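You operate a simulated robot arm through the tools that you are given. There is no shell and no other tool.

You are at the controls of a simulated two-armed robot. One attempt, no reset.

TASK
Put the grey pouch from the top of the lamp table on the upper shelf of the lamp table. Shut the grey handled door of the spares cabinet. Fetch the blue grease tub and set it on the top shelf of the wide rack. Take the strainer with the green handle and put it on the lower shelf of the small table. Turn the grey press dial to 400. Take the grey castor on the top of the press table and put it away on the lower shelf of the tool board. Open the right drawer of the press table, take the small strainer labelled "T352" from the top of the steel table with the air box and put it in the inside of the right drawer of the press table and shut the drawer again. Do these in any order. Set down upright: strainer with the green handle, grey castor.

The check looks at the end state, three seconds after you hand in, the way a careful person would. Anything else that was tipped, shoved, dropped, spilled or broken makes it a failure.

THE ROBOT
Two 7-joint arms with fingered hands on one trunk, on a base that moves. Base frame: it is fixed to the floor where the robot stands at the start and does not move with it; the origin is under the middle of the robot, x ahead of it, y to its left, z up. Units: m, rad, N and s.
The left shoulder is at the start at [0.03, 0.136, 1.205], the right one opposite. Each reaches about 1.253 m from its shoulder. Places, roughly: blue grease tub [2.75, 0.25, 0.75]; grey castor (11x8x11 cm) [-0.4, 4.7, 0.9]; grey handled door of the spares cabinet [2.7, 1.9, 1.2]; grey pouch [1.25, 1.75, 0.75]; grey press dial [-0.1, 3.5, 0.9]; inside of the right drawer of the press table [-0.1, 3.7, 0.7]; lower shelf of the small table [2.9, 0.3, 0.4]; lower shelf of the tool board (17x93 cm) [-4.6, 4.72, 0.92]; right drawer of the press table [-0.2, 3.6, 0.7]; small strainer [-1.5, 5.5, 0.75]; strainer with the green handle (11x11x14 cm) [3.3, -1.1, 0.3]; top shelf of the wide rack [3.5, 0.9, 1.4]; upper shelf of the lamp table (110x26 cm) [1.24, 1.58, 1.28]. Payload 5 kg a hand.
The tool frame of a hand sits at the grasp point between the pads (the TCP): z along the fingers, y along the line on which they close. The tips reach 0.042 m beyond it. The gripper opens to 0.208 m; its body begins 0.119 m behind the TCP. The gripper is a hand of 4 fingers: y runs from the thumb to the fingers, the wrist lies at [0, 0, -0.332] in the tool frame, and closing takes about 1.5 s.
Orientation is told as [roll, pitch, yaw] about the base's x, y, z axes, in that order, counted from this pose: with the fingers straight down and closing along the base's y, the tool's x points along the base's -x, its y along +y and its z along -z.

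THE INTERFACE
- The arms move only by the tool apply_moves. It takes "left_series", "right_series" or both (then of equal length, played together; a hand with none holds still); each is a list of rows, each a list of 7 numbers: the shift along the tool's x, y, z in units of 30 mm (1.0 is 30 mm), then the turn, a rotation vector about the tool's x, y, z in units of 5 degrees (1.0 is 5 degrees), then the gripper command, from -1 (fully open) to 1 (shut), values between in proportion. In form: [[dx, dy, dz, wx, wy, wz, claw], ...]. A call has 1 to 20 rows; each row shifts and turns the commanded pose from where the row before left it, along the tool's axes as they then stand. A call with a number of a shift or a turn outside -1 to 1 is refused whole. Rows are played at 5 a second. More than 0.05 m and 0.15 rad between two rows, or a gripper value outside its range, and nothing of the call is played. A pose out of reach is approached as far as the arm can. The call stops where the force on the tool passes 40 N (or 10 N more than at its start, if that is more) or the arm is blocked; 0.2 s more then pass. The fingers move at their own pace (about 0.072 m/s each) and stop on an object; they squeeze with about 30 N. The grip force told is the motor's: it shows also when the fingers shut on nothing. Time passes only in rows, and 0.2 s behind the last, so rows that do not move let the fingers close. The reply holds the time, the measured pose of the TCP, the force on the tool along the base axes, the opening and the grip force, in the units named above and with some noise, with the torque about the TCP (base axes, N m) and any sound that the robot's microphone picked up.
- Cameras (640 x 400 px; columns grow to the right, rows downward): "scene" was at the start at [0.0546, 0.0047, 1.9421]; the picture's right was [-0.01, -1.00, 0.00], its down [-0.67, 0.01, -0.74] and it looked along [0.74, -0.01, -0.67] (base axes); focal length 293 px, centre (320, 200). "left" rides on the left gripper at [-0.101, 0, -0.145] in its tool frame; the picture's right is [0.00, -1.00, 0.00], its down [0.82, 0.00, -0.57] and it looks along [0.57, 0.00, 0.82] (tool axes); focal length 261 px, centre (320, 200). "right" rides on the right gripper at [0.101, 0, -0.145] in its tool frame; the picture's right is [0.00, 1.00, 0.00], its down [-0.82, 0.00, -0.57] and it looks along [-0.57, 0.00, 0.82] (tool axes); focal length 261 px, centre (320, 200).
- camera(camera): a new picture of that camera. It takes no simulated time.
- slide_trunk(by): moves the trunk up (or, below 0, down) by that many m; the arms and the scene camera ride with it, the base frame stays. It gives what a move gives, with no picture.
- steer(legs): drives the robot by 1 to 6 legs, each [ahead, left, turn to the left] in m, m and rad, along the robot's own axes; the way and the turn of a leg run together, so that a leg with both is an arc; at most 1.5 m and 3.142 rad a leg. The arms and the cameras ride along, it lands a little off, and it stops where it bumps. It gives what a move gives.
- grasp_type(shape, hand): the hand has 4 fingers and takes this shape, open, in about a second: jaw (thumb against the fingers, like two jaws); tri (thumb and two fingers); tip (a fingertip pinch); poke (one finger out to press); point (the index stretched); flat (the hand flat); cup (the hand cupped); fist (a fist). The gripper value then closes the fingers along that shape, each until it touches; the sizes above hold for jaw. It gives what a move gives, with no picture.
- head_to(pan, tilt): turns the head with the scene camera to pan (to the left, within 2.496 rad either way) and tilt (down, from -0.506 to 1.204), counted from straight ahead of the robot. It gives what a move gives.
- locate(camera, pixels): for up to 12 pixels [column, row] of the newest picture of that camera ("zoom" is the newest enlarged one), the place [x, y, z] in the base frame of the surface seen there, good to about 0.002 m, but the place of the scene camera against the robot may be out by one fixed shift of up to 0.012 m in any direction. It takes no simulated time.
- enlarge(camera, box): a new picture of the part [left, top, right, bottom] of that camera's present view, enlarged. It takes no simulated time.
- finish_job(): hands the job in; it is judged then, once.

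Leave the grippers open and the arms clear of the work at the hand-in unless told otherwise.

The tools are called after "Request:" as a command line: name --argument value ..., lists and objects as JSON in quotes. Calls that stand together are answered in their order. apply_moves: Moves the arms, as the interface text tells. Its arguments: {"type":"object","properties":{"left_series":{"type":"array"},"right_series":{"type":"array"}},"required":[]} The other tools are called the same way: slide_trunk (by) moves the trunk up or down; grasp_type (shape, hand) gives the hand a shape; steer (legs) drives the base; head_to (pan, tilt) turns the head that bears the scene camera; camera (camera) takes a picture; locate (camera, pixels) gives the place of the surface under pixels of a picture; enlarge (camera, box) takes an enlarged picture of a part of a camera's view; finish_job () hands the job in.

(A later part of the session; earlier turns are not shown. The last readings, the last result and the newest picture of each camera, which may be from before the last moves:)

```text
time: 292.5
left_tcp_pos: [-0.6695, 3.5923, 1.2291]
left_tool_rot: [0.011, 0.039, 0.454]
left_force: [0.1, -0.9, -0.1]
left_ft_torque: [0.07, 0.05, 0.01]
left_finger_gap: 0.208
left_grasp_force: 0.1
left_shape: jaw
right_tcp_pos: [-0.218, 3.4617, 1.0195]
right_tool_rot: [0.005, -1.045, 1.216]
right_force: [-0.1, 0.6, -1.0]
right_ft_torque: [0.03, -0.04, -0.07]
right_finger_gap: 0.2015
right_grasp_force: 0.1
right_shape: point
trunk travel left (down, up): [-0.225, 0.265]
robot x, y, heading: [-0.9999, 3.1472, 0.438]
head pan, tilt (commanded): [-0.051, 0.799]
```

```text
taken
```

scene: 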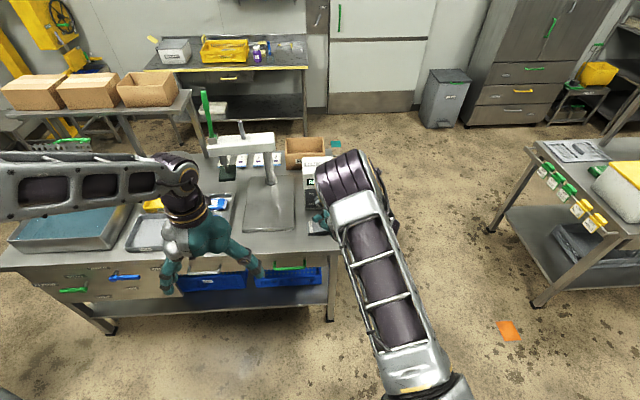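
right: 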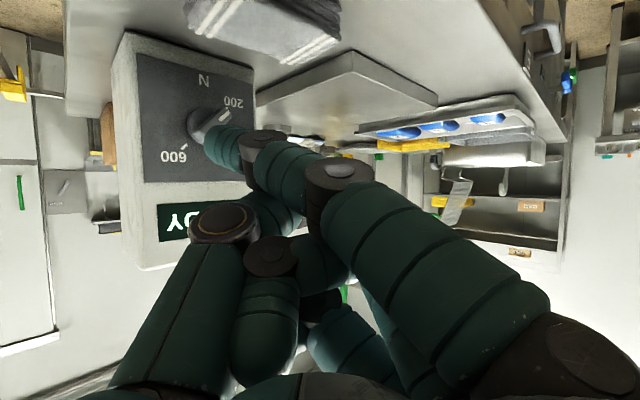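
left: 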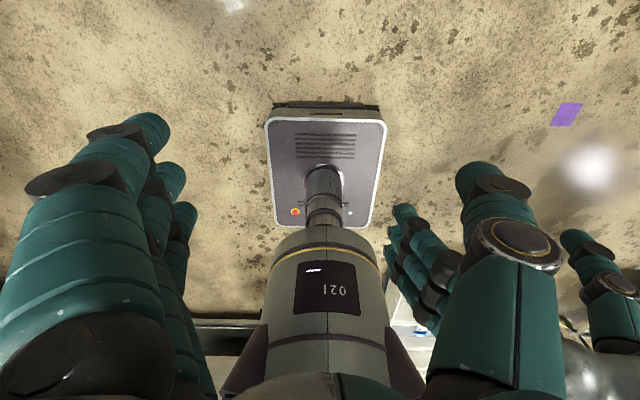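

I move the fingertip to 4 cm in front of the knob's top side.

Request:
apply_moves --right_series '[[-0.317, -0.165, 0.757, 0, 0, 0, -1], [-0.317, -0.165, 0.757, 0, 0, 0, -1], [-0.317, -0.165, 0.757, 0, 0, 0, -1], [-0.317, -0.165, 0.757, 0, 0, 0, -1], [0, 0, 0, 0, 0, 0, -1]]'

Request:
camera --camera "right"

Request:
enlarge --camera "right" --box '[80, 20, 320, 220]'

```text
time: 293.7
left_tcp_pos: [-0.6698, 3.5918, 1.2289]
left_tool_rot: [0.01, 0.037, 0.457]
left_force: [-0.1, -1.2, -0.2]
left_ft_torque: [0.0, -0.02, 0.0]
left_finger_gap: 0.2077
left_grasp_force: 0.0
left_shape: jaw
right_tcp_pos: [-0.1662, 3.5465, 1.0064]
right_tool_rot: [0.004, -1.045, 1.216]
right_force: [-0.3, 0.0, 0.4]
right_ft_torque: [0.0, -0.06, -0.07]
right_finger_gap: 0.2015
right_grasp_force: 0.0
right_shape: point
trunk travel left (down, up): [-0.225, 0.265]
robot x, y, heading: [-0.9965, 3.15, 0.44]
head pan, tilt (commanded): [-0.051, 0.799]
```

```text
taken
```

right: 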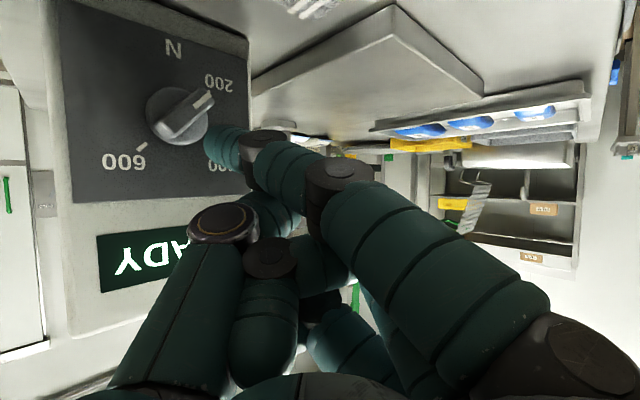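

```text
2.00 times, centred on (200, 120) of right
```

zoom: 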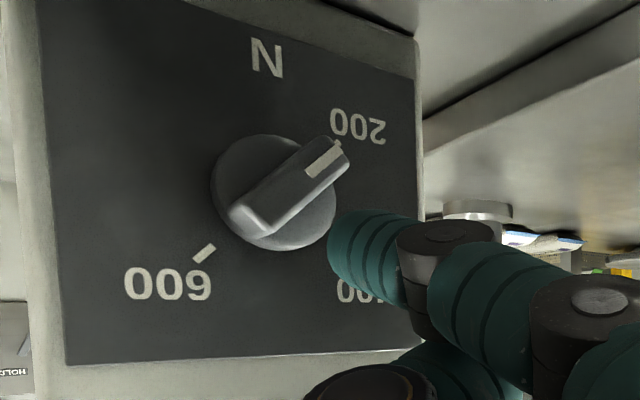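

Request:
locate --camera "zoom" --pixels '[[335, 240], [345, 225], [350, 260], [380, 240], [300, 200], [245, 215], [320, 160], [275, 185]]'

```text
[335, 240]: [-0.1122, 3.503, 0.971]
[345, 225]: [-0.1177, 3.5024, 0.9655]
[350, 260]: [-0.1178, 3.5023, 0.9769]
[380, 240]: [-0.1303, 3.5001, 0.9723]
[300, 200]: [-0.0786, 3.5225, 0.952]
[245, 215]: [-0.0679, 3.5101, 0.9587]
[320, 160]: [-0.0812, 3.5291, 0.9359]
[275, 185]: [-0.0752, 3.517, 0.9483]
```

Request:
locate --camera "zoom" --pixels '[[285, 238], [310, 225], [235, 160], [225, 185], [265, 145], [150, 200], [150, 300], [260, 205], [330, 150]]'

```text
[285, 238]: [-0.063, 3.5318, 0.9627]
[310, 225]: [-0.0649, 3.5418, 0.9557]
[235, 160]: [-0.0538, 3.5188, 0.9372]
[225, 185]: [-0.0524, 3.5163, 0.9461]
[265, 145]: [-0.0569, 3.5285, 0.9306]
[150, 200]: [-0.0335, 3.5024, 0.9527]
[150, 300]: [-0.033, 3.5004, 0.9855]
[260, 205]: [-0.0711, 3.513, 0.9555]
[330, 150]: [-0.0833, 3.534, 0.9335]
```

Disc front is at u≈1.458, bar front 1.440. I advance the fingertip 4.4 cm so it overlaps the bar, above-left of it.

Request:
apply_moves --right_series '[[-0.26, -0.52, 0.45, 0, 0, 0, -1], [-0.26, -0.52, 0.45, 0, 0, 0, -1], [0, 0, 0, 0, 0, 0, -1]]'

Request:
enlarge --camera "right" --box '[80, 20, 320, 220]'

Request:
locate --camera "zoom" --pixels '[[335, 240], [345, 225], [350, 260], [230, 200], [280, 170]]'

```text
time: 294.5
left_tcp_pos: [-0.6711, 3.591, 1.2285]
left_tool_rot: [0.01, 0.04, 0.456]
left_force: [-0.2, -0.2, 0.6]
left_ft_torque: [0.03, -0.04, 0.04]
left_finger_gap: 0.2078
left_grasp_force: 0.1
left_shape: jaw
right_tcp_pos: [-0.1263, 3.5644, 1.0051]
right_tool_rot: [0.005, -1.045, 1.214]
right_force: [-0.7, 0.1, 0.6]
right_ft_torque: [0.0, -0.04, -0.04]
right_finger_gap: 0.2017
right_grasp_force: 0.1
right_shape: point
trunk travel left (down, up): [-0.225, 0.265]
robot x, y, heading: [-0.9963, 3.1504, 0.436]
head pan, tilt (commanded): [-0.051, 0.799]
```

```text
2.00 times, centred on (200, 120) of right
```

zoom: 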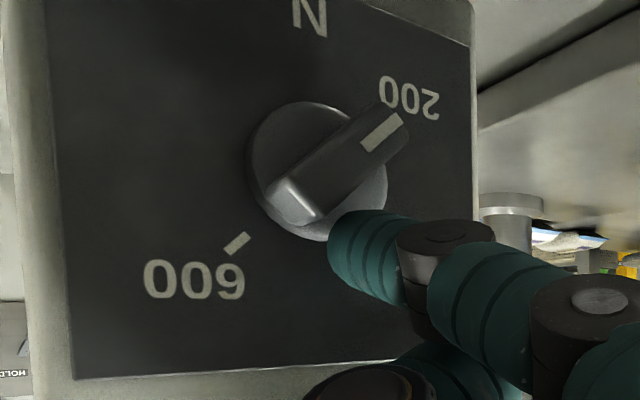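

```text
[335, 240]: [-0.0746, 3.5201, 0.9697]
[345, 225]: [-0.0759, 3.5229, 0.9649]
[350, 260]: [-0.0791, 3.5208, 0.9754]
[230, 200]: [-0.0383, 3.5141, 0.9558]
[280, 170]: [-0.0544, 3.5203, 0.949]
```

I push: fingertip to the right and then down along an arc. First half, then I look.

Request:
apply_moves --right_series '[[0.04, -0.36, -0.067, 0, 0, 0, -1], [0.116, -0.198, -0.16, 0, 0, 0, -1], [0.226, -0.198, -0.097, 0, 0, 0, -1], [0, 0, 0, 0, 0, 0, -1]]'

Request:
enlarge --camera "right" --box '[80, 20, 320, 220]'

```text
time: 295.5
left_tcp_pos: [-0.6736, 3.5915, 1.2293]
left_tool_rot: [0.009, 0.037, 0.456]
left_force: [-0.4, 0.3, 0.4]
left_ft_torque: [0.0, -0.03, -0.02]
left_finger_gap: 0.2077
left_grasp_force: 0.0
left_shape: jaw
right_tcp_pos: [-0.1142, 3.5459, 1.0069]
right_tool_rot: [-0.002, -1.05, 1.222]
right_force: [-28.2, -4.5, 29.1]
right_ft_torque: [-0.41, -0.17, -0.48]
right_finger_gap: 0.0
right_grasp_force: 0.1
right_shape: point
trunk travel left (down, up): [-0.225, 0.265]
robot x, y, heading: [-0.9995, 3.1481, 0.436]
head pan, tilt (commanded): [-0.051, 0.799]
```

```text
2.00 times, centred on (200, 120) of right
```

zoom: 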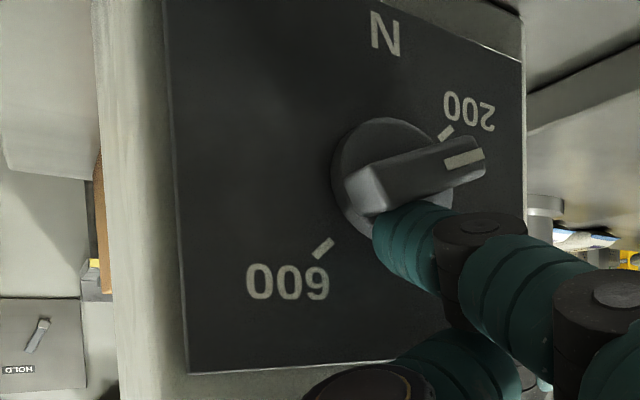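

The knob has turned about 25°, but I'm pressing on it too hard forward. I ease back 4 mm and continue downward-right.

Request:
apply_moves --right_series '[[0.24, 0, -0.08, 0, 0, 0, -1], [0.21, -0.07, 0.04, 0, 0, 0, -1], [0, 0, 0, 0, 0, 0, -1]]'

Request:
enlarge --camera "right" --box '[80, 20, 320, 220]'

```text
time: 296.0
left_tcp_pos: [-0.6729, 3.5919, 1.2289]
left_tool_rot: [0.011, 0.037, 0.455]
left_force: [-0.5, -0.7, 0.0]
left_ft_torque: [0.06, -0.01, -0.01]
left_finger_gap: 0.2079
left_grasp_force: 0.0
left_shape: jaw
right_tcp_pos: [-0.1141, 3.5473, 1.0043]
right_tool_rot: [0.004, -1.061, 1.225]
right_force: [-27.9, -8.3, 16.9]
right_ft_torque: [-0.56, 0.31, -0.77]
right_finger_gap: 0.0002
right_grasp_force: 0.0
right_shape: point
trunk travel left (down, up): [-0.225, 0.265]
robot x, y, heading: [-0.9972, 3.1506, 0.44]
head pan, tilt (commanded): [-0.051, 0.799]
stopped in row 2 (right hand): the force on the tool passed its limit at 54 N (the readings are from after the stop); the commanded pose is now the measured one
```

```text
2.00 times, centred on (200, 120) of right
```

zoom: 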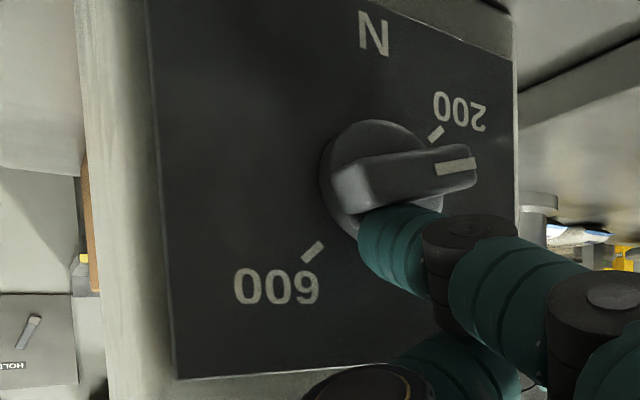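

Too much forward force. I back off 8 mm along the knob axis and re-check.

Request:
apply_moves --right_series '[[0.09, 0.19, -0.16, 0, 0, 0, -1], [0, 0, 0, 0, 0, 0, -1]]'

Request:
camera --camera "right"

Request:
locate --camera "right" --pixels '[[225, 140], [215, 225], [270, 200], [200, 110], [240, 100], [175, 70], [230, 235]]'

```text
time: 296.6
left_tcp_pos: [-0.6709, 3.5939, 1.2278]
left_tool_rot: [0.011, 0.04, 0.456]
left_force: [-0.9, -0.1, -0.4]
left_ft_torque: [-0.02, -0.04, 0.05]
left_finger_gap: 0.2079
left_grasp_force: 0.0
left_shape: jaw
right_tcp_pos: [-0.117, 3.5421, 1.0019]
right_tool_rot: [-0.002, -1.057, 1.224]
right_force: [-0.4, 0.4, 0.5]
right_ft_torque: [-0.09, -0.01, -0.08]
right_finger_gap: 0.0001
right_grasp_force: 0.1
right_shape: point
trunk travel left (down, up): [-0.225, 0.265]
robot x, y, heading: [-0.9946, 3.1503, 0.437]
head pan, tilt (commanded): [-0.051, 0.799]
```

```text
taken
```

right: 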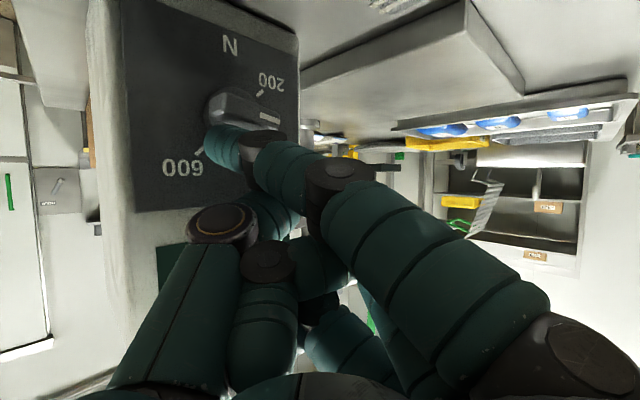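

```text
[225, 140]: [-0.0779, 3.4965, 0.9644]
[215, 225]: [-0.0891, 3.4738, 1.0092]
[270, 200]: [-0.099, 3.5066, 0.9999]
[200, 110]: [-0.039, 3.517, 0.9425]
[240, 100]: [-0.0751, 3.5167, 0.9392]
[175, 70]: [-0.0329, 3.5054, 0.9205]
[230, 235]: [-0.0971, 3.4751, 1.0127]
```

Forces vanish; the bar is now about horizontal. I re-engage 1 cm deeper and keep pushing the tail down-right in small steps.

Request:
apply_moves --right_series '[[-0.233, -0.236, 0.137, 0, 0, 0, -1], [0.3, -0.141, 0.01, 0, 0, 0, -1], [0, 0, 0, 0, 0, 0, -1]]'

Request:
enlarge --camera "right" --box '[100, 20, 340, 220]'

```text
time: 297.4
left_tcp_pos: [-0.6699, 3.5931, 1.2283]
left_tool_rot: [0.01, 0.04, 0.455]
left_force: [0.1, -0.1, 0.4]
left_ft_torque: [-0.02, -0.02, 0.0]
left_finger_gap: 0.208
left_grasp_force: 0.0
left_shape: jaw
right_tcp_pos: [-0.1054, 3.5411, 0.9979]
right_tool_rot: [0.001, -1.059, 1.224]
right_force: [-0.3, -1.5, 0.6]
right_ft_torque: [-0.09, -0.04, -0.06]
right_finger_gap: 0.2017
right_grasp_force: 0.0
right_shape: point
trunk travel left (down, up): [-0.225, 0.265]
robot x, y, heading: [-0.9979, 3.1492, 0.438]
head pan, tilt (commanded): [-0.051, 0.799]
```

```text
2.00 times, centred on (220, 120) of right
```

zoom: 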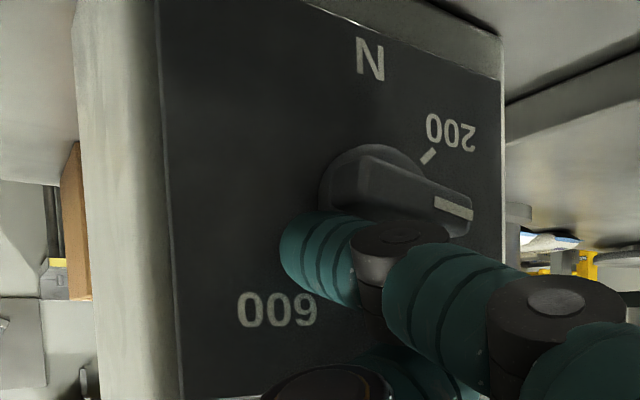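

The pointer is ~20° short of 400 now. I continue gently.

Request:
apply_moves --right_series '[[0.22, -0.094, 0.02, 0, 0, 0, -1], [0, 0, 0, 0, 0, 0, -1]]'

Request:
enlarge --camera "right" --box '[100, 20, 340, 220]'

```text
time: 298.0
left_tcp_pos: [-0.6702, 3.5931, 1.2284]
left_tool_rot: [0.012, 0.039, 0.457]
left_force: [-0.7, 0.4, 0.3]
left_ft_torque: [-0.02, -0.02, -0.03]
left_finger_gap: 0.2079
left_grasp_force: 0.0
left_shape: jaw
right_tcp_pos: [-0.1036, 3.5378, 0.9921]
right_tool_rot: [0.001, -1.059, 1.223]
right_force: [0.2, -0.8, -0.1]
right_ft_torque: [-0.09, -0.05, -0.1]
right_finger_gap: 0.2018
right_grasp_force: 0.0
right_shape: point
trunk travel left (down, up): [-0.225, 0.265]
robot x, y, heading: [-0.9976, 3.147, 0.44]
head pan, tilt (commanded): [-0.051, 0.799]
```

```text
2.00 times, centred on (220, 120) of right
```

zoom: 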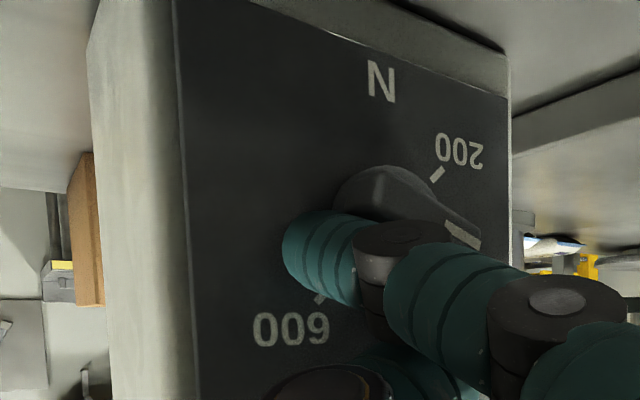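

I retract the finger to read the dial properly.

Request:
apply_moves --right_series '[[0.35, 0.7, -0.61, 0, 0, 0, -1], [0.35, 0.7, -0.61, 0, 0, 0, -1], [0, 0, 0, 0, 0, 0, -1]]'

Request:
enlarge --camera "right" --box '[60, 20, 340, 220]'

Request:
enlarge --camera "scene" --box '[290, 160, 350, 240]'

```text
time: 298.8
left_tcp_pos: [-0.6691, 3.5939, 1.2269]
left_tool_rot: [0.011, 0.041, 0.456]
left_force: [-0.3, 0.9, -0.2]
left_ft_torque: [-0.05, 0.01, 0.0]
left_finger_gap: 0.2077
left_grasp_force: 0.0
left_shape: jaw
right_tcp_pos: [-0.1569, 3.5121, 0.9896]
right_tool_rot: [0.001, -1.057, 1.222]
right_force: [-0.5, 0.1, 0.3]
right_ft_torque: [-0.01, -0.02, 0.01]
right_finger_gap: 0.2016
right_grasp_force: 0.2
right_shape: point
trunk travel left (down, up): [-0.225, 0.265]
robot x, y, heading: [-0.9961, 3.1472, 0.441]
head pan, tilt (commanded): [-0.051, 0.799]
```

```text
2.00 times, centred on (200, 120) of right
```

zoom: 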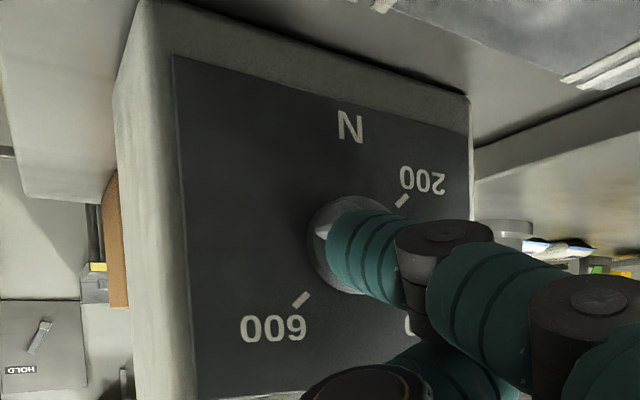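

```text
5.00 times, centred on (320, 200) of scene
```

zoom: 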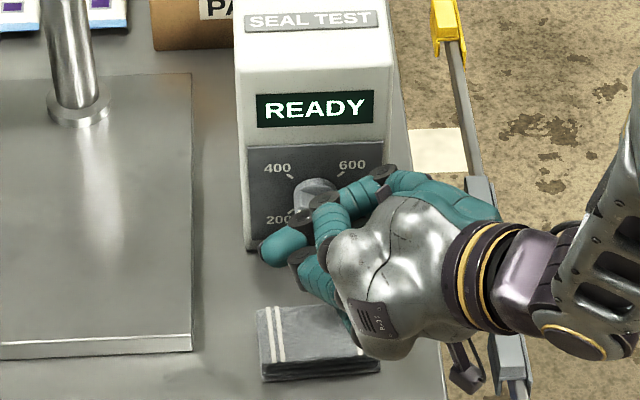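

I raise the hand 12 cm to clear the view.

Request:
apply_moves --right_series '[[-0.866, 0, -0.5, 0, 0, 0, -1], [-0.866, 0, -0.5, 0, 0, 0, -1], [-0.5, 0, -0.9, 0, 0, 0, -1], [-0.5, 0, -0.9, 0, 0, 0, -1], [-0.5, 0, -0.9, 0, 0, 0, -1]]'

Request:
enlarge --camera "scene" --box '[290, 160, 350, 240]'

Request:
camera --camera "right"

```text
time: 300.0
left_tcp_pos: [-0.6719, 3.5934, 1.2295]
left_tool_rot: [0.01, 0.036, 0.456]
left_force: [0.0, 0.2, 0.2]
left_ft_torque: [0.06, -0.09, 0.0]
left_finger_gap: 0.2076
left_grasp_force: 0.0
left_shape: jaw
right_tcp_pos: [-0.1776, 3.4657, 1.1317]
right_tool_rot: [-0.001, -1.057, 1.223]
right_force: [-0.3, -0.3, -0.8]
right_ft_torque: [0.07, -0.16, -0.16]
right_finger_gap: 0.2016
right_grasp_force: 0.1
right_shape: point
trunk travel left (down, up): [-0.225, 0.265]
robot x, y, heading: [-0.9959, 3.1488, 0.442]
head pan, tilt (commanded): [-0.051, 0.799]
```

```text
5.00 times, centred on (320, 200) of scene
```

zoom: 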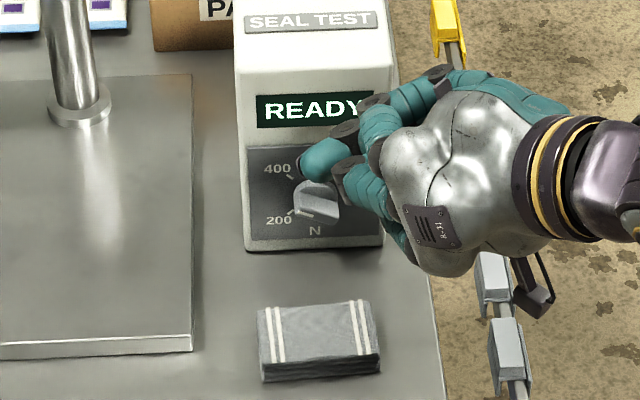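

```text
taken
```

right: 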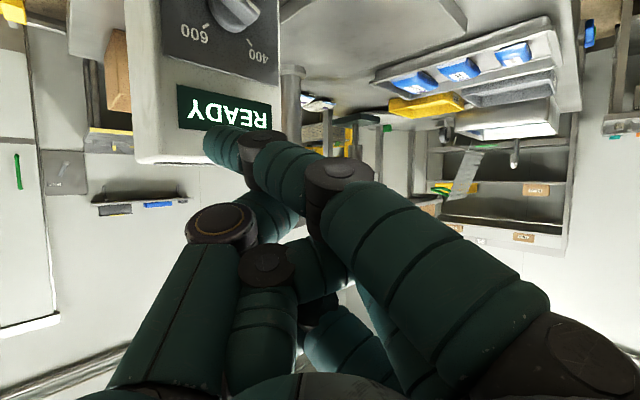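

Request:
apply_moves --right_series '[[0.44, -0.7, -0.6, 0, 0, 0, -1], [0.44, -0.7, -0.6, 0, 0, 0, -1], [0.44, -0.7, -0.6, 0, 0, 0, -1], [0.44, -0.7, -0.6, 0, 0, 0, -1]]'

Request:
enlarge --camera "scene" --box '[295, 170, 345, 230]'

Request:
locate --camera "zoom" --pixels '[[300, 210], [320, 205], [340, 220], [310, 215]]'

```text
time: 301.0
left_tcp_pos: [-0.6696, 3.5915, 1.2292]
left_tool_rot: [0.012, 0.039, 0.455]
left_force: [0.0, -1.1, 1.1]
left_ft_torque: [0.14, 0.02, 0.02]
left_finger_gap: 0.2081
left_grasp_force: 0.0
left_shape: jaw
right_tcp_pos: [-0.1266, 3.3534, 1.1207]
right_tool_rot: [0.002, -1.06, 1.224]
right_force: [-0.6, 0.3, 0.5]
right_ft_torque: [-0.07, -0.03, -0.05]
right_finger_gap: 0.2018
right_grasp_force: 0.1
right_shape: point
trunk travel left (down, up): [-0.225, 0.265]
robot x, y, heading: [-0.9991, 3.1477, 0.438]
head pan, tilt (commanded): [-0.051, 0.799]
```

```text
6.67 times, centred on (320, 200) of scene
```

zoom: 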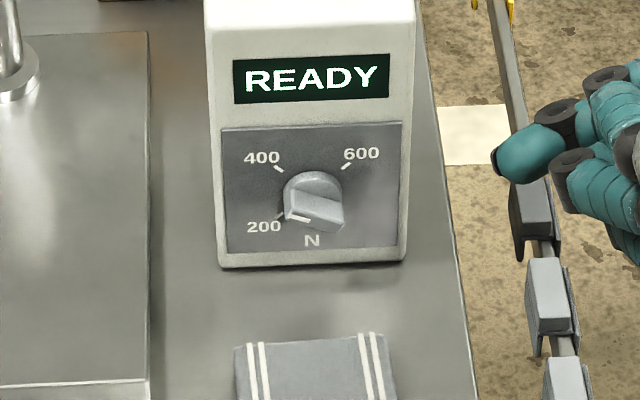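

```text
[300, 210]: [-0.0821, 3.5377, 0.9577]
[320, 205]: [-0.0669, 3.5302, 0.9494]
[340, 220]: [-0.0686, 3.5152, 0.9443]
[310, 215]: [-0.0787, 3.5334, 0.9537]
```

The pointer now stands at about 27° above horizontal-left; 400 is at 45°. One more small push of ~18°. I return in front of the tail.

Request:
apply_moves --right_series '[[0.1, 0.32, 0.87, 0, 0, 0, -1], [0.1, 0.32, 0.87, 0, 0, 0, -1], [0.1, 0.32, 0.87, 0, 0, 0, -1], [0.1, 0.32, 0.87, 0, 0, 0, -1], [0.1, 0.32, 0.87, 0, 0, 0, -1], [0.1, 0.32, 0.87, 0, 0, 0, -1], [0.1, 0.32, 0.87, 0, 0, 0, -1], [0, 0, 0, 0, 0, 0, -1]]'

Request:
enlarge --camera "right" --box '[60, 20, 340, 220]'

```text
time: 302.8
left_tcp_pos: [-0.6708, 3.5924, 1.2291]
left_tool_rot: [0.01, 0.039, 0.455]
left_force: [-0.2, -0.6, 0.6]
left_ft_torque: [0.09, -0.04, 0.01]
left_finger_gap: 0.2082
left_grasp_force: 0.1
left_shape: jaw
right_tcp_pos: [-0.1367, 3.515, 1.0123]
right_tool_rot: [0.0, -1.06, 1.225]
right_force: [0.0, -1.4, -0.2]
right_ft_torque: [0.0, 0.0, -0.01]
right_finger_gap: 0.2019
right_grasp_force: 0.1
right_shape: point
trunk travel left (down, up): [-0.225, 0.265]
robot x, y, heading: [-0.9975, 3.1511, 0.444]
head pan, tilt (commanded): [-0.051, 0.799]
```

```text
2.00 times, centred on (200, 120) of right
```

zoom: 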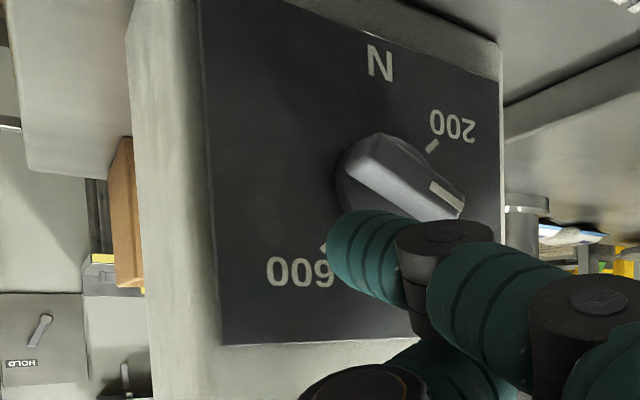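

Request:
apply_moves --right_series '[[-0.24, -0.47, 0.41, 0, 0, 0, -1], [-0.24, -0.47, 0.41, 0, 0, 0, -1], [0.2, 0, 0.115, 0, 0, 0, -1], [0.2, 0, 0.115, 0, 0, 0, -1], [0.2, 0, 0.115, 0, 0, 0, -1], [0, 0, 0, 0, 0, 0, -1]]'

Request:
enlarge --camera "right" --box '[60, 20, 340, 220]'

```text
time: 304.2
left_tcp_pos: [-0.669, 3.594, 1.2275]
left_tool_rot: [0.011, 0.04, 0.456]
left_force: [0.6, -0.3, 0.6]
left_ft_torque: [0.0, -0.01, 0.01]
left_finger_gap: 0.2078
left_grasp_force: 0.1
left_shape: jaw
right_tcp_pos: [-0.1013, 3.5326, 0.9897]
right_tool_rot: [0.0, -1.059, 1.224]
right_force: [-0.4, 0.4, 0.3]
right_ft_torque: [-0.02, 0.02, -0.01]
right_finger_gap: 0.2014
right_grasp_force: 0.0
right_shape: point
trunk travel left (down, up): [-0.225, 0.265]
robot x, y, heading: [-0.9991, 3.1453, 0.438]
head pan, tilt (commanded): [-0.051, 0.799]
```

```text
2.00 times, centred on (200, 120) of right
```

zoom: 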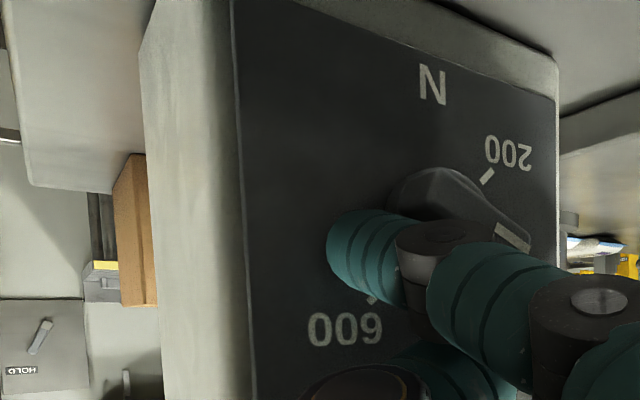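

Request:
apply_moves --right_series '[[0.19, 0, 0.11, 0, 0, 0, -1], [0, 0, 0, 0, 0, 0, -1]]'

Request:
enlarge --camera "right" --box '[60, 20, 340, 220]'

Request:
enlarge --camera "scene" --box '[295, 170, 345, 230]'

```text
time: 304.8
left_tcp_pos: [-0.6699, 3.5943, 1.2292]
left_tool_rot: [0.012, 0.039, 0.457]
left_force: [-0.2, 0.1, -0.3]
left_ft_torque: [0.0, 0.0, -0.03]
left_finger_gap: 0.2081
left_grasp_force: 0.1
left_shape: jaw
right_tcp_pos: [-0.1015, 3.5336, 0.9847]
right_tool_rot: [0.001, -1.057, 1.222]
right_force: [0.6, 0.0, 0.7]
right_ft_torque: [-0.04, -0.03, -0.02]
right_finger_gap: 0.2015
right_grasp_force: 0.0
right_shape: point
trunk travel left (down, up): [-0.225, 0.265]
robot x, y, heading: [-0.9959, 3.1524, 0.437]
head pan, tilt (commanded): [-0.051, 0.799]
```

```text
2.00 times, centred on (200, 120) of right
```

zoom: 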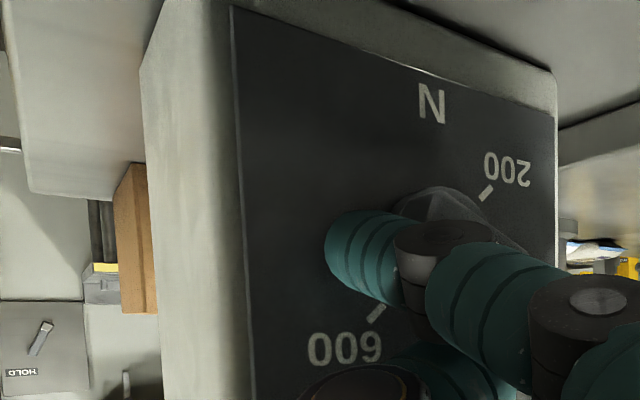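

```text
6.67 times, centred on (320, 200) of scene
```

zoom: 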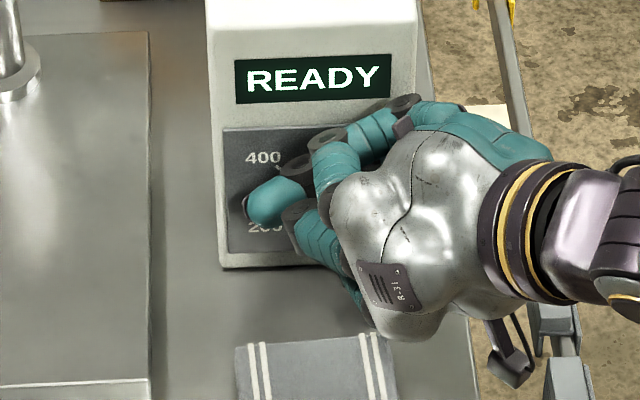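

I retract and read the dial again.

Request:
apply_moves --right_series '[[0.35, 0.7, -0.61, 0, 0, 0, -1], [0.35, 0.7, -0.61, 0, 0, 0, -1], [-0.866, 0, -0.5, 0, 0, 0, -1], [-0.866, 0, -0.5, 0, 0, 0, -1], [-0.5, 0, -0.9, 0, 0, 0, -1], [-0.3, -0.7, -0.6, 0, 0, 0, -1], [0.3, -0.7, -0.6, 0, 0, 0, -1], [0.44, -0.7, -0.6, 0, 0, 0, -1], [0.44, -0.7, -0.6, 0, 0, 0, -1], [0.44, -0.7, -0.6, 0, 0, 0, -1]]'

Request:
enlarge --camera "scene" --box '[295, 170, 345, 230]'

Request:
locate --camera "zoom" --pixels '[[290, 195], [300, 200], [335, 220], [320, 215]]'

```text
time: 307.0
left_tcp_pos: [-0.6693, 3.5912, 1.2285]
left_tool_rot: [0.01, 0.039, 0.456]
left_force: [0.0, -0.2, 0.3]
left_ft_torque: [0.06, 0.0, 0.02]
left_finger_gap: 0.2079
left_grasp_force: 0.1
left_shape: jaw
right_tcp_pos: [-0.0958, 3.3642, 1.0768]
right_tool_rot: [0.001, -1.061, 1.223]
right_force: [-0.5, 1.5, 0.2]
right_ft_torque: [-0.07, 0.01, -0.03]
right_finger_gap: 0.202
right_grasp_force: 0.0
right_shape: point
trunk travel left (down, up): [-0.225, 0.265]
robot x, y, heading: [-0.9987, 3.1494, 0.44]
head pan, tilt (commanded): [-0.051, 0.799]
```

```text
6.67 times, centred on (320, 200) of scene
```

zoom: 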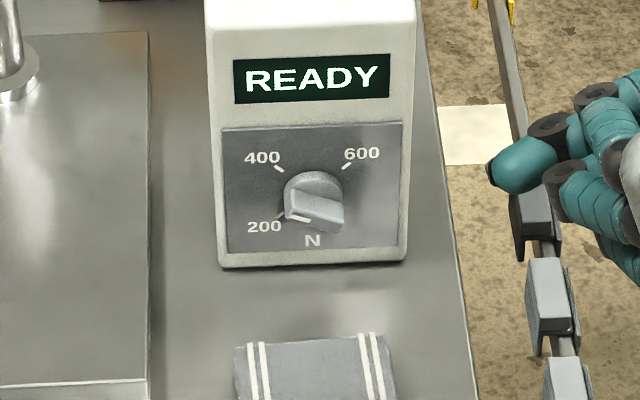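

```text
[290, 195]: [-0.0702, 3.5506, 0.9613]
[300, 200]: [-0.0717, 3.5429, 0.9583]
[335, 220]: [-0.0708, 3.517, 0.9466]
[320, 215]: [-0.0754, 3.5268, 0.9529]
```

The bar did not move in that last stroke – the finger passed beyond the tail's end. I repeat with the finger closer to the axis and slightly deeper.

Request:
apply_moves --right_series '[[-0.044, 0.54, 0.82, 0, 0, 0, -1], [-0.044, 0.54, 0.82, 0, 0, 0, -1], [-0.044, 0.54, 0.82, 0, 0, 0, -1], [-0.044, 0.54, 0.82, 0, 0, 0, -1], [-0.044, 0.54, 0.82, 0, 0, 0, -1], [-0.044, 0.54, 0.82, 0, 0, 0, -1], [-0.27, -0.54, 0.47, 0, 0, 0, -1], [-0.27, -0.54, 0.47, 0, 0, 0, -1], [0.2, 0, 0.115, 0, 0, 0, -1], [0.15, 0, 0.087, 0, 0, 0, -1], [0, 0, 0, 0, 0, 0, -1]]'

Request:
enlarge --camera "right" --box '[60, 20, 340, 220]'

```text
time: 309.4
left_tcp_pos: [-0.6708, 3.5926, 1.2287]
left_tool_rot: [0.011, 0.041, 0.455]
left_force: [-0.2, -0.1, 0.0]
left_ft_torque: [-0.01, 0.02, -0.01]
left_finger_gap: 0.2075
left_grasp_force: 0.0
left_shape: jaw
right_tcp_pos: [-0.1011, 3.5422, 1.0022]
right_tool_rot: [0.0, -1.057, 1.219]
right_force: [-2.6, -1.8, -0.4]
right_ft_torque: [-0.05, 0.02, -0.16]
right_finger_gap: 0.2018
right_grasp_force: 0.0
right_shape: point
trunk travel left (down, up): [-0.225, 0.265]
robot x, y, heading: [-0.9953, 3.1495, 0.438]
head pan, tilt (commanded): [-0.051, 0.799]
```

```text
2.00 times, centred on (200, 120) of right
```

zoom: 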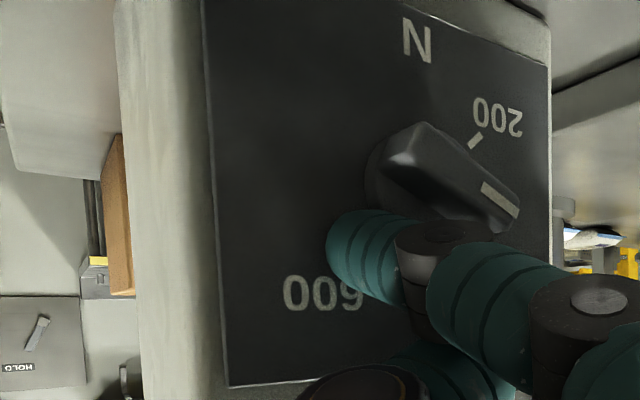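

Request:
apply_moves --right_series '[[0.19, 0, 0.11, 0, 0, 0, -1], [0, 0, 0, 0, 0, 0, -1]]'

Request:
apply_moves --right_series '[[0.12, 0, 0.07, 0, 0, 0, -1], [0, 0, 0, 0, 0, 0, -1]]'

Request:
enlarge --camera "right" --box '[60, 20, 340, 220]'

```text
time: 310.0
left_tcp_pos: [-0.6706, 3.5941, 1.228]
left_tool_rot: [0.008, 0.038, 0.456]
left_force: [-1.0, 0.1, 0.7]
left_ft_torque: [-0.01, -0.02, 0.0]
left_finger_gap: 0.208
left_grasp_force: 0.0
left_shape: jaw
right_tcp_pos: [-0.1013, 3.5416, 0.9974]
right_tool_rot: [0.0, -1.058, 1.223]
right_force: [-4.0, -3.7, 2.0]
right_ft_torque: [-0.23, -0.09, -0.32]
right_finger_gap: 0.2014
right_grasp_force: 0.0
right_shape: point
trunk travel left (down, up): [-0.225, 0.265]
robot x, y, heading: [-0.998, 3.1494, 0.438]
head pan, tilt (commanded): [-0.051, 0.799]
```

```text
time: 310.6
left_tcp_pos: [-0.6692, 3.5936, 1.2296]
left_tool_rot: [0.012, 0.038, 0.454]
left_force: [0.4, -0.7, 0.2]
left_ft_torque: [0.01, 0.01, 0.0]
left_finger_gap: 0.2075
left_grasp_force: 0.1
left_shape: jaw
right_tcp_pos: [-0.1015, 3.5415, 0.9918]
right_tool_rot: [-0.001, -1.058, 1.222]
right_force: [-7.2, -6.2, 2.7]
right_ft_torque: [-0.32, 0.03, -0.58]
right_finger_gap: 0.2016
right_grasp_force: 0.0
right_shape: point
trunk travel left (down, up): [-0.225, 0.265]
robot x, y, heading: [-0.9991, 3.1518, 0.436]
head pan, tilt (commanded): [-0.051, 0.799]
```

```text
2.00 times, centred on (200, 120) of right
```

zoom: 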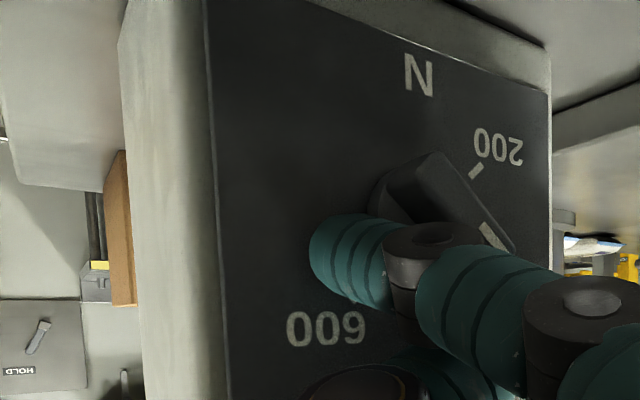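

The bar clearly turned more. I retract carefully and read.

Request:
apply_moves --right_series '[[0.35, 0.7, -0.61, 0, 0, 0, -1], [0.35, 0.7, -0.61, 0, 0, 0, -1], [-0.866, 0, -0.5, 0, 0, 0, -1], [-0.866, 0, -0.5, 0, 0, 0, -1], [-0.5, 0, -0.9, 0, 0, 0, -1], [-0.3, -0.7, -0.6, 0, 0, 0, -1], [0.3, -0.7, -0.6, 0, 0, 0, -1], [0.44, -0.7, -0.6, 0, 0, 0, -1], [0.44, -0.7, -0.6, 0, 0, 0, -1], [0.44, -0.7, -0.6, 0, 0, 0, -1]]'

Request:
enlarge --camera "scene" --box '[295, 170, 345, 230]'

Request:
camera --camera "right"

```text
time: 312.8
left_tcp_pos: [-0.6699, 3.5924, 1.2286]
left_tool_rot: [0.01, 0.038, 0.455]
left_force: [0.5, -1.1, 0.4]
left_ft_torque: [0.14, 0.01, -0.01]
left_finger_gap: 0.2081
left_grasp_force: 0.1
left_shape: jaw
right_tcp_pos: [-0.0955, 3.3726, 1.0879]
right_tool_rot: [0.005, -1.059, 1.223]
right_force: [0.9, 0.4, 1.3]
right_ft_torque: [-0.11, -0.03, -0.1]
right_finger_gap: 0.2017
right_grasp_force: 0.0
right_shape: point
trunk travel left (down, up): [-0.225, 0.265]
robot x, y, heading: [-0.9975, 3.1488, 0.441]
head pan, tilt (commanded): [-0.051, 0.799]
```

```text
6.67 times, centred on (320, 200) of scene
```

zoom: 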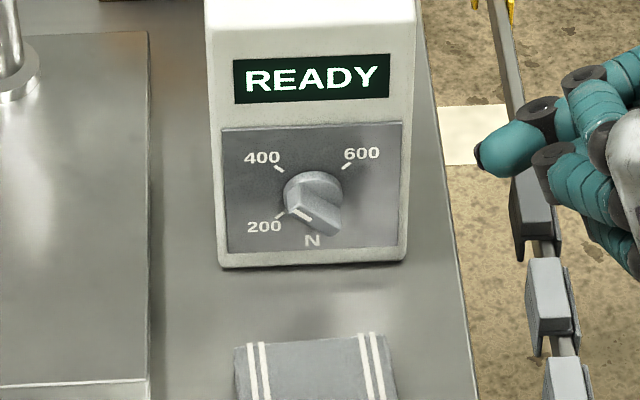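

```text
taken
```

right: 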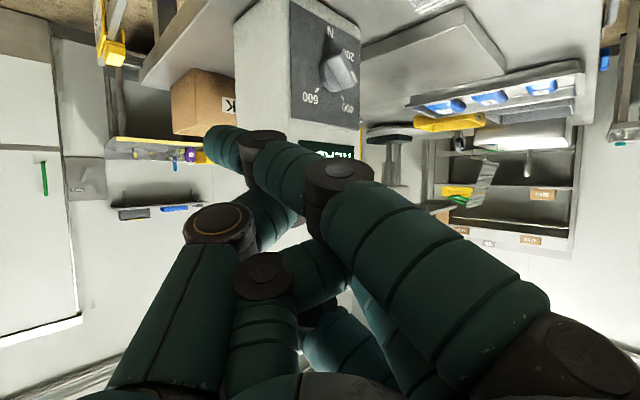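

Request:
enlarge --camera "scene" --box '[305, 185, 335, 220]'

Request:
locate --camera "zoom" --pixels '[[270, 215], [290, 230], [310, 245], [330, 258], [350, 270], [260, 200], [320, 130]]'

```text
11.43 times, centred on (320, 202) of scene
```

zoom: 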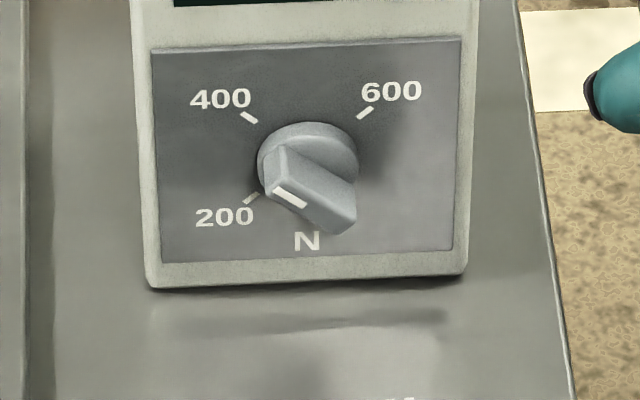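

```text
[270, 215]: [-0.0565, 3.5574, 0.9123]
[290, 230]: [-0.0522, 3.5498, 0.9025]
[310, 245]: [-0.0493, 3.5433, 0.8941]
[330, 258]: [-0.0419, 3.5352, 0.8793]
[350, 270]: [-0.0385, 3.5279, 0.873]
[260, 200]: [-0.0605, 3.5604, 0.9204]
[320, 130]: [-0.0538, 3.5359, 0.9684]
```

Request:
locate --camera "zoom" --pixels '[[280, 191], [292, 198], [303, 206], [320, 205], [335, 218], [348, 222], [276, 180], [310, 195]]'

```text
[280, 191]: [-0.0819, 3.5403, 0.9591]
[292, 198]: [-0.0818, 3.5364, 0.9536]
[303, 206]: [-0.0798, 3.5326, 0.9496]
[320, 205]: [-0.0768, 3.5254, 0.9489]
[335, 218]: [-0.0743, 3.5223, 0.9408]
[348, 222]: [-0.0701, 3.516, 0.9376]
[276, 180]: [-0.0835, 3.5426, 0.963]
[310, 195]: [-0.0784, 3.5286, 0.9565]
```

By the tick geometry (vertical foreshortening 0.68) the pointer stands at ≈43–44°, the 400 tick at ≈44°. I verify with a frontal view from the right hand camera after restoring the jaw shape.

Request:
grasp_type --hand "right" --shape "jaw"

Request:
apply_moves --right_series '[[0, 0, 0, 0.866, 0, 0.5, -1], [0, 0, 0, 0.866, 0, 0.5, -1], [0, 0, 0, 0.866, 0, 0.5, -1], [0, 0, 0, 0.866, 0, 0.5, -1], [0, 0, 0, 0.866, 0, 0.5, -1], [0, 0, 0, 0.866, 0, 0.5, -1], [0, 0, 0, 0.866, 0, 0.5, -1], [0, 0, 0, 0.866, 0, 0.5, -1], [0, 0, 0, 0.866, 0, 0.5, -1], [0.64, 0.9, -0.17, 0, 0, 0, -1], [0.64, 0.9, -0.17, 0, 0, 0, -1], [0.64, 0.9, -0.17, 0, 0, 0, -1], [0.64, 0.9, -0.17, 0, 0, 0, -1], [0.64, 0.9, -0.17, 0, 0, 0, -1]]'

Request:
enlarge --camera "right" --box '[265, 70, 375, 190]'

```text
time: 313.7
left_tcp_pos: [-0.6699, 3.5938, 1.2282]
left_tool_rot: [0.01, 0.04, 0.456]
left_force: [-0.4, -1.0, 0.4]
left_ft_torque: [0.0, -0.01, -0.01]
left_finger_gap: 0.2078
left_grasp_force: 0.0
left_shape: jaw
right_tcp_pos: [-0.0952, 3.3738, 1.0886]
right_tool_rot: [0.002, -1.057, 1.221]
right_force: [0.2, 0.3, 0.2]
right_ft_torque: [0.03, 0.0, 0.02]
right_finger_gap: 0.208
right_grasp_force: 0.0
right_shape: jaw
trunk travel left (down, up): [-0.225, 0.265]
robot x, y, heading: [-0.9921, 3.1471, 0.439]
head pan, tilt (commanded): [-0.051, 0.799]
```

```text
time: 316.7
left_tcp_pos: [-0.6696, 3.5945, 1.2282]
left_tool_rot: [0.009, 0.041, 0.457]
left_force: [-0.7, 0.3, 0.2]
left_ft_torque: [-0.11, -0.11, 0.02]
left_finger_gap: 0.2079
left_grasp_force: 0.1
left_shape: jaw
right_tcp_pos: [-0.2133, 3.4676, 1.0176]
right_tool_rot: [0.014, -1.056, 0.425]
right_force: [-0.1, 0.4, 0.9]
right_ft_torque: [-0.06, 0.03, 0.0]
right_finger_gap: 0.2079
right_grasp_force: 0.1
right_shape: jaw
trunk travel left (down, up): [-0.225, 0.265]
robot x, y, heading: [-0.9981, 3.1497, 0.431]
head pan, tilt (commanded): [-0.051, 0.799]
```

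```text
3.33 times, centred on (320, 130) of right
```

zoom: 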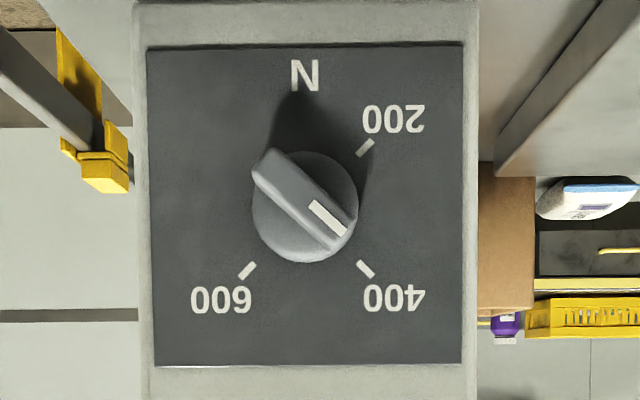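

The pointer stands at 400 within about 2–3°. Next, the castor: I fold the right hand back to the travel pose and look left along the table.

Request:
apply_moves --right_series '[[0.15, 0, -0.56, 0, 1, 0, -1], [0.17, -0.3, -0.55, 0, 1, 0, -1], [0.22, -0.3, -0.53, 0, 1, 0, -1], [0.26, -0.3, -0.51, 0, 1, 0, -1], [0.3, -0.3, -0.48, 0, 1, 0, -1], [0.35, -0.3, -0.46, 0, 1, 0, -1], [0.38, -0.3, -0.42, 0, 1, 0, -1], [0.42, -0.3, -0.39, 0, 1, 0, -1], [0.45, -0.3, -0.35, 0, 1, 0, -1], [0.48, -0.3, -0.31, 0, 1, 0, -1], [0.51, -0.3, -0.27, 0, 1, 0, -1], [0.53, -0.3, -0.22, 0, 1, 0, -1], [0.9, -0.3, -0.1, 0, 0, 0, -1], [0.9, -0.3, -0.1, 0, 0, 0, -1], [0.9, -0.3, -0.1, 0, 0, 0, -1], [0.9, -0.3, 0, 0, 0, 0, -1]]'

Request:
head_to --pan 0.7 --tilt 0.55

Request:
camera --camera "scene"

```text
time: 320.1
left_tcp_pos: [-0.6702, 3.5927, 1.2292]
left_tool_rot: [0.011, 0.038, 0.454]
left_force: [-1.0, -0.3, 0.0]
left_ft_torque: [0.1, -0.05, 0.01]
left_finger_gap: 0.208
left_grasp_force: 0.1
left_shape: jaw
right_tcp_pos: [-0.4338, 3.2128, 1.0873]
right_tool_rot: [0.009, -0.008, 0.438]
right_force: [-0.2, -1.1, 0.2]
right_ft_torque: [0.07, -0.03, -0.01]
right_finger_gap: 0.208
right_grasp_force: 0.1
right_shape: jaw
trunk travel left (down, up): [-0.225, 0.265]
robot x, y, heading: [-0.9959, 3.1479, 0.436]
head pan, tilt (commanded): [-0.051, 0.799]
```

```text
time: 321.2
left_tcp_pos: [-0.6679, 3.5934, 1.2285]
left_tool_rot: [0.011, 0.04, 0.455]
left_force: [0.3, -0.1, -0.7]
left_ft_torque: [-0.02, -0.03, -0.02]
left_finger_gap: 0.2079
left_grasp_force: 0.0
left_shape: jaw
right_tcp_pos: [-0.4334, 3.2145, 1.0868]
right_tool_rot: [0.006, -0.008, 0.438]
right_force: [0.3, 0.0, 0.3]
right_ft_torque: [-0.03, -0.01, 0.04]
right_finger_gap: 0.2077
right_grasp_force: 0.1
right_shape: jaw
trunk travel left (down, up): [-0.225, 0.265]
robot x, y, heading: [-1.0007, 3.1485, 0.436]
head pan, tilt (commanded): [0.7, 0.55]
```

```text
taken
```

scene: 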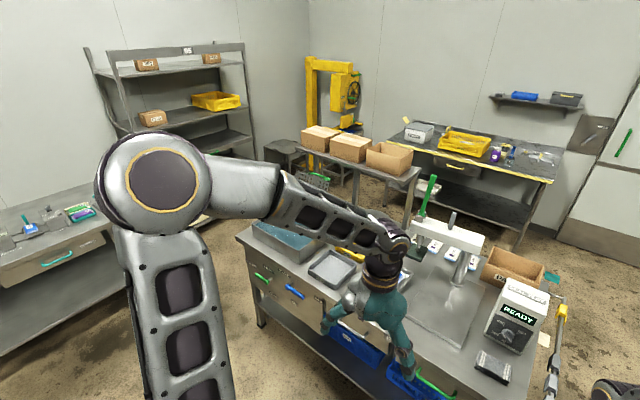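

Request:
locate --camera "scene" --pixels '[[100, 235], [10, 260], [60, 300], [30, 350], [260, 325], [240, 235], [215, 300], [80, 212], [45, 210], [400, 170], [300, 180], [320, 235]]'

Request:
head_to --pan 1.5 --tilt 0.45

Request:
camera --camera "scene"

```text
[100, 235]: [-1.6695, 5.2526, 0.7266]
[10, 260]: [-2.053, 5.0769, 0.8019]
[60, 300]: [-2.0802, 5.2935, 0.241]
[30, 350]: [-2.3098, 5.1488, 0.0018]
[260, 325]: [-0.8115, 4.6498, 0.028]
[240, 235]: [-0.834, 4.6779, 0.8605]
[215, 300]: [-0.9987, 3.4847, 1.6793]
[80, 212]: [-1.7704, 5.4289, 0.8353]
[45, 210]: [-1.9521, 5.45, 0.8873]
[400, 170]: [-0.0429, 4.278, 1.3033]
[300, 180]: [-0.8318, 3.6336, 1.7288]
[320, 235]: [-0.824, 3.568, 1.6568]
```

```text
time: 322.4
left_tcp_pos: [-0.6699, 3.5925, 1.2283]
left_tool_rot: [0.011, 0.038, 0.454]
left_force: [-0.5, 0.4, 0.3]
left_ft_torque: [0.02, 0.02, 0.02]
left_finger_gap: 0.2081
left_grasp_force: 0.0
left_shape: jaw
right_tcp_pos: [-0.4339, 3.2144, 1.0874]
right_tool_rot: [0.008, -0.007, 0.44]
right_force: [-0.7, -0.2, -0.6]
right_ft_torque: [0.02, 0.01, 0.0]
right_finger_gap: 0.2079
right_grasp_force: 0.0
right_shape: jaw
trunk travel left (down, up): [-0.225, 0.265]
robot x, y, heading: [-1.001, 3.1487, 0.437]
head pan, tilt (commanded): [1.499, 0.45]
```

```text
taken
```

scene: 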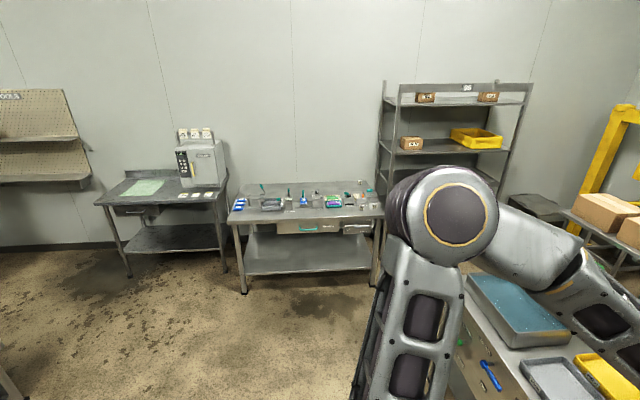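

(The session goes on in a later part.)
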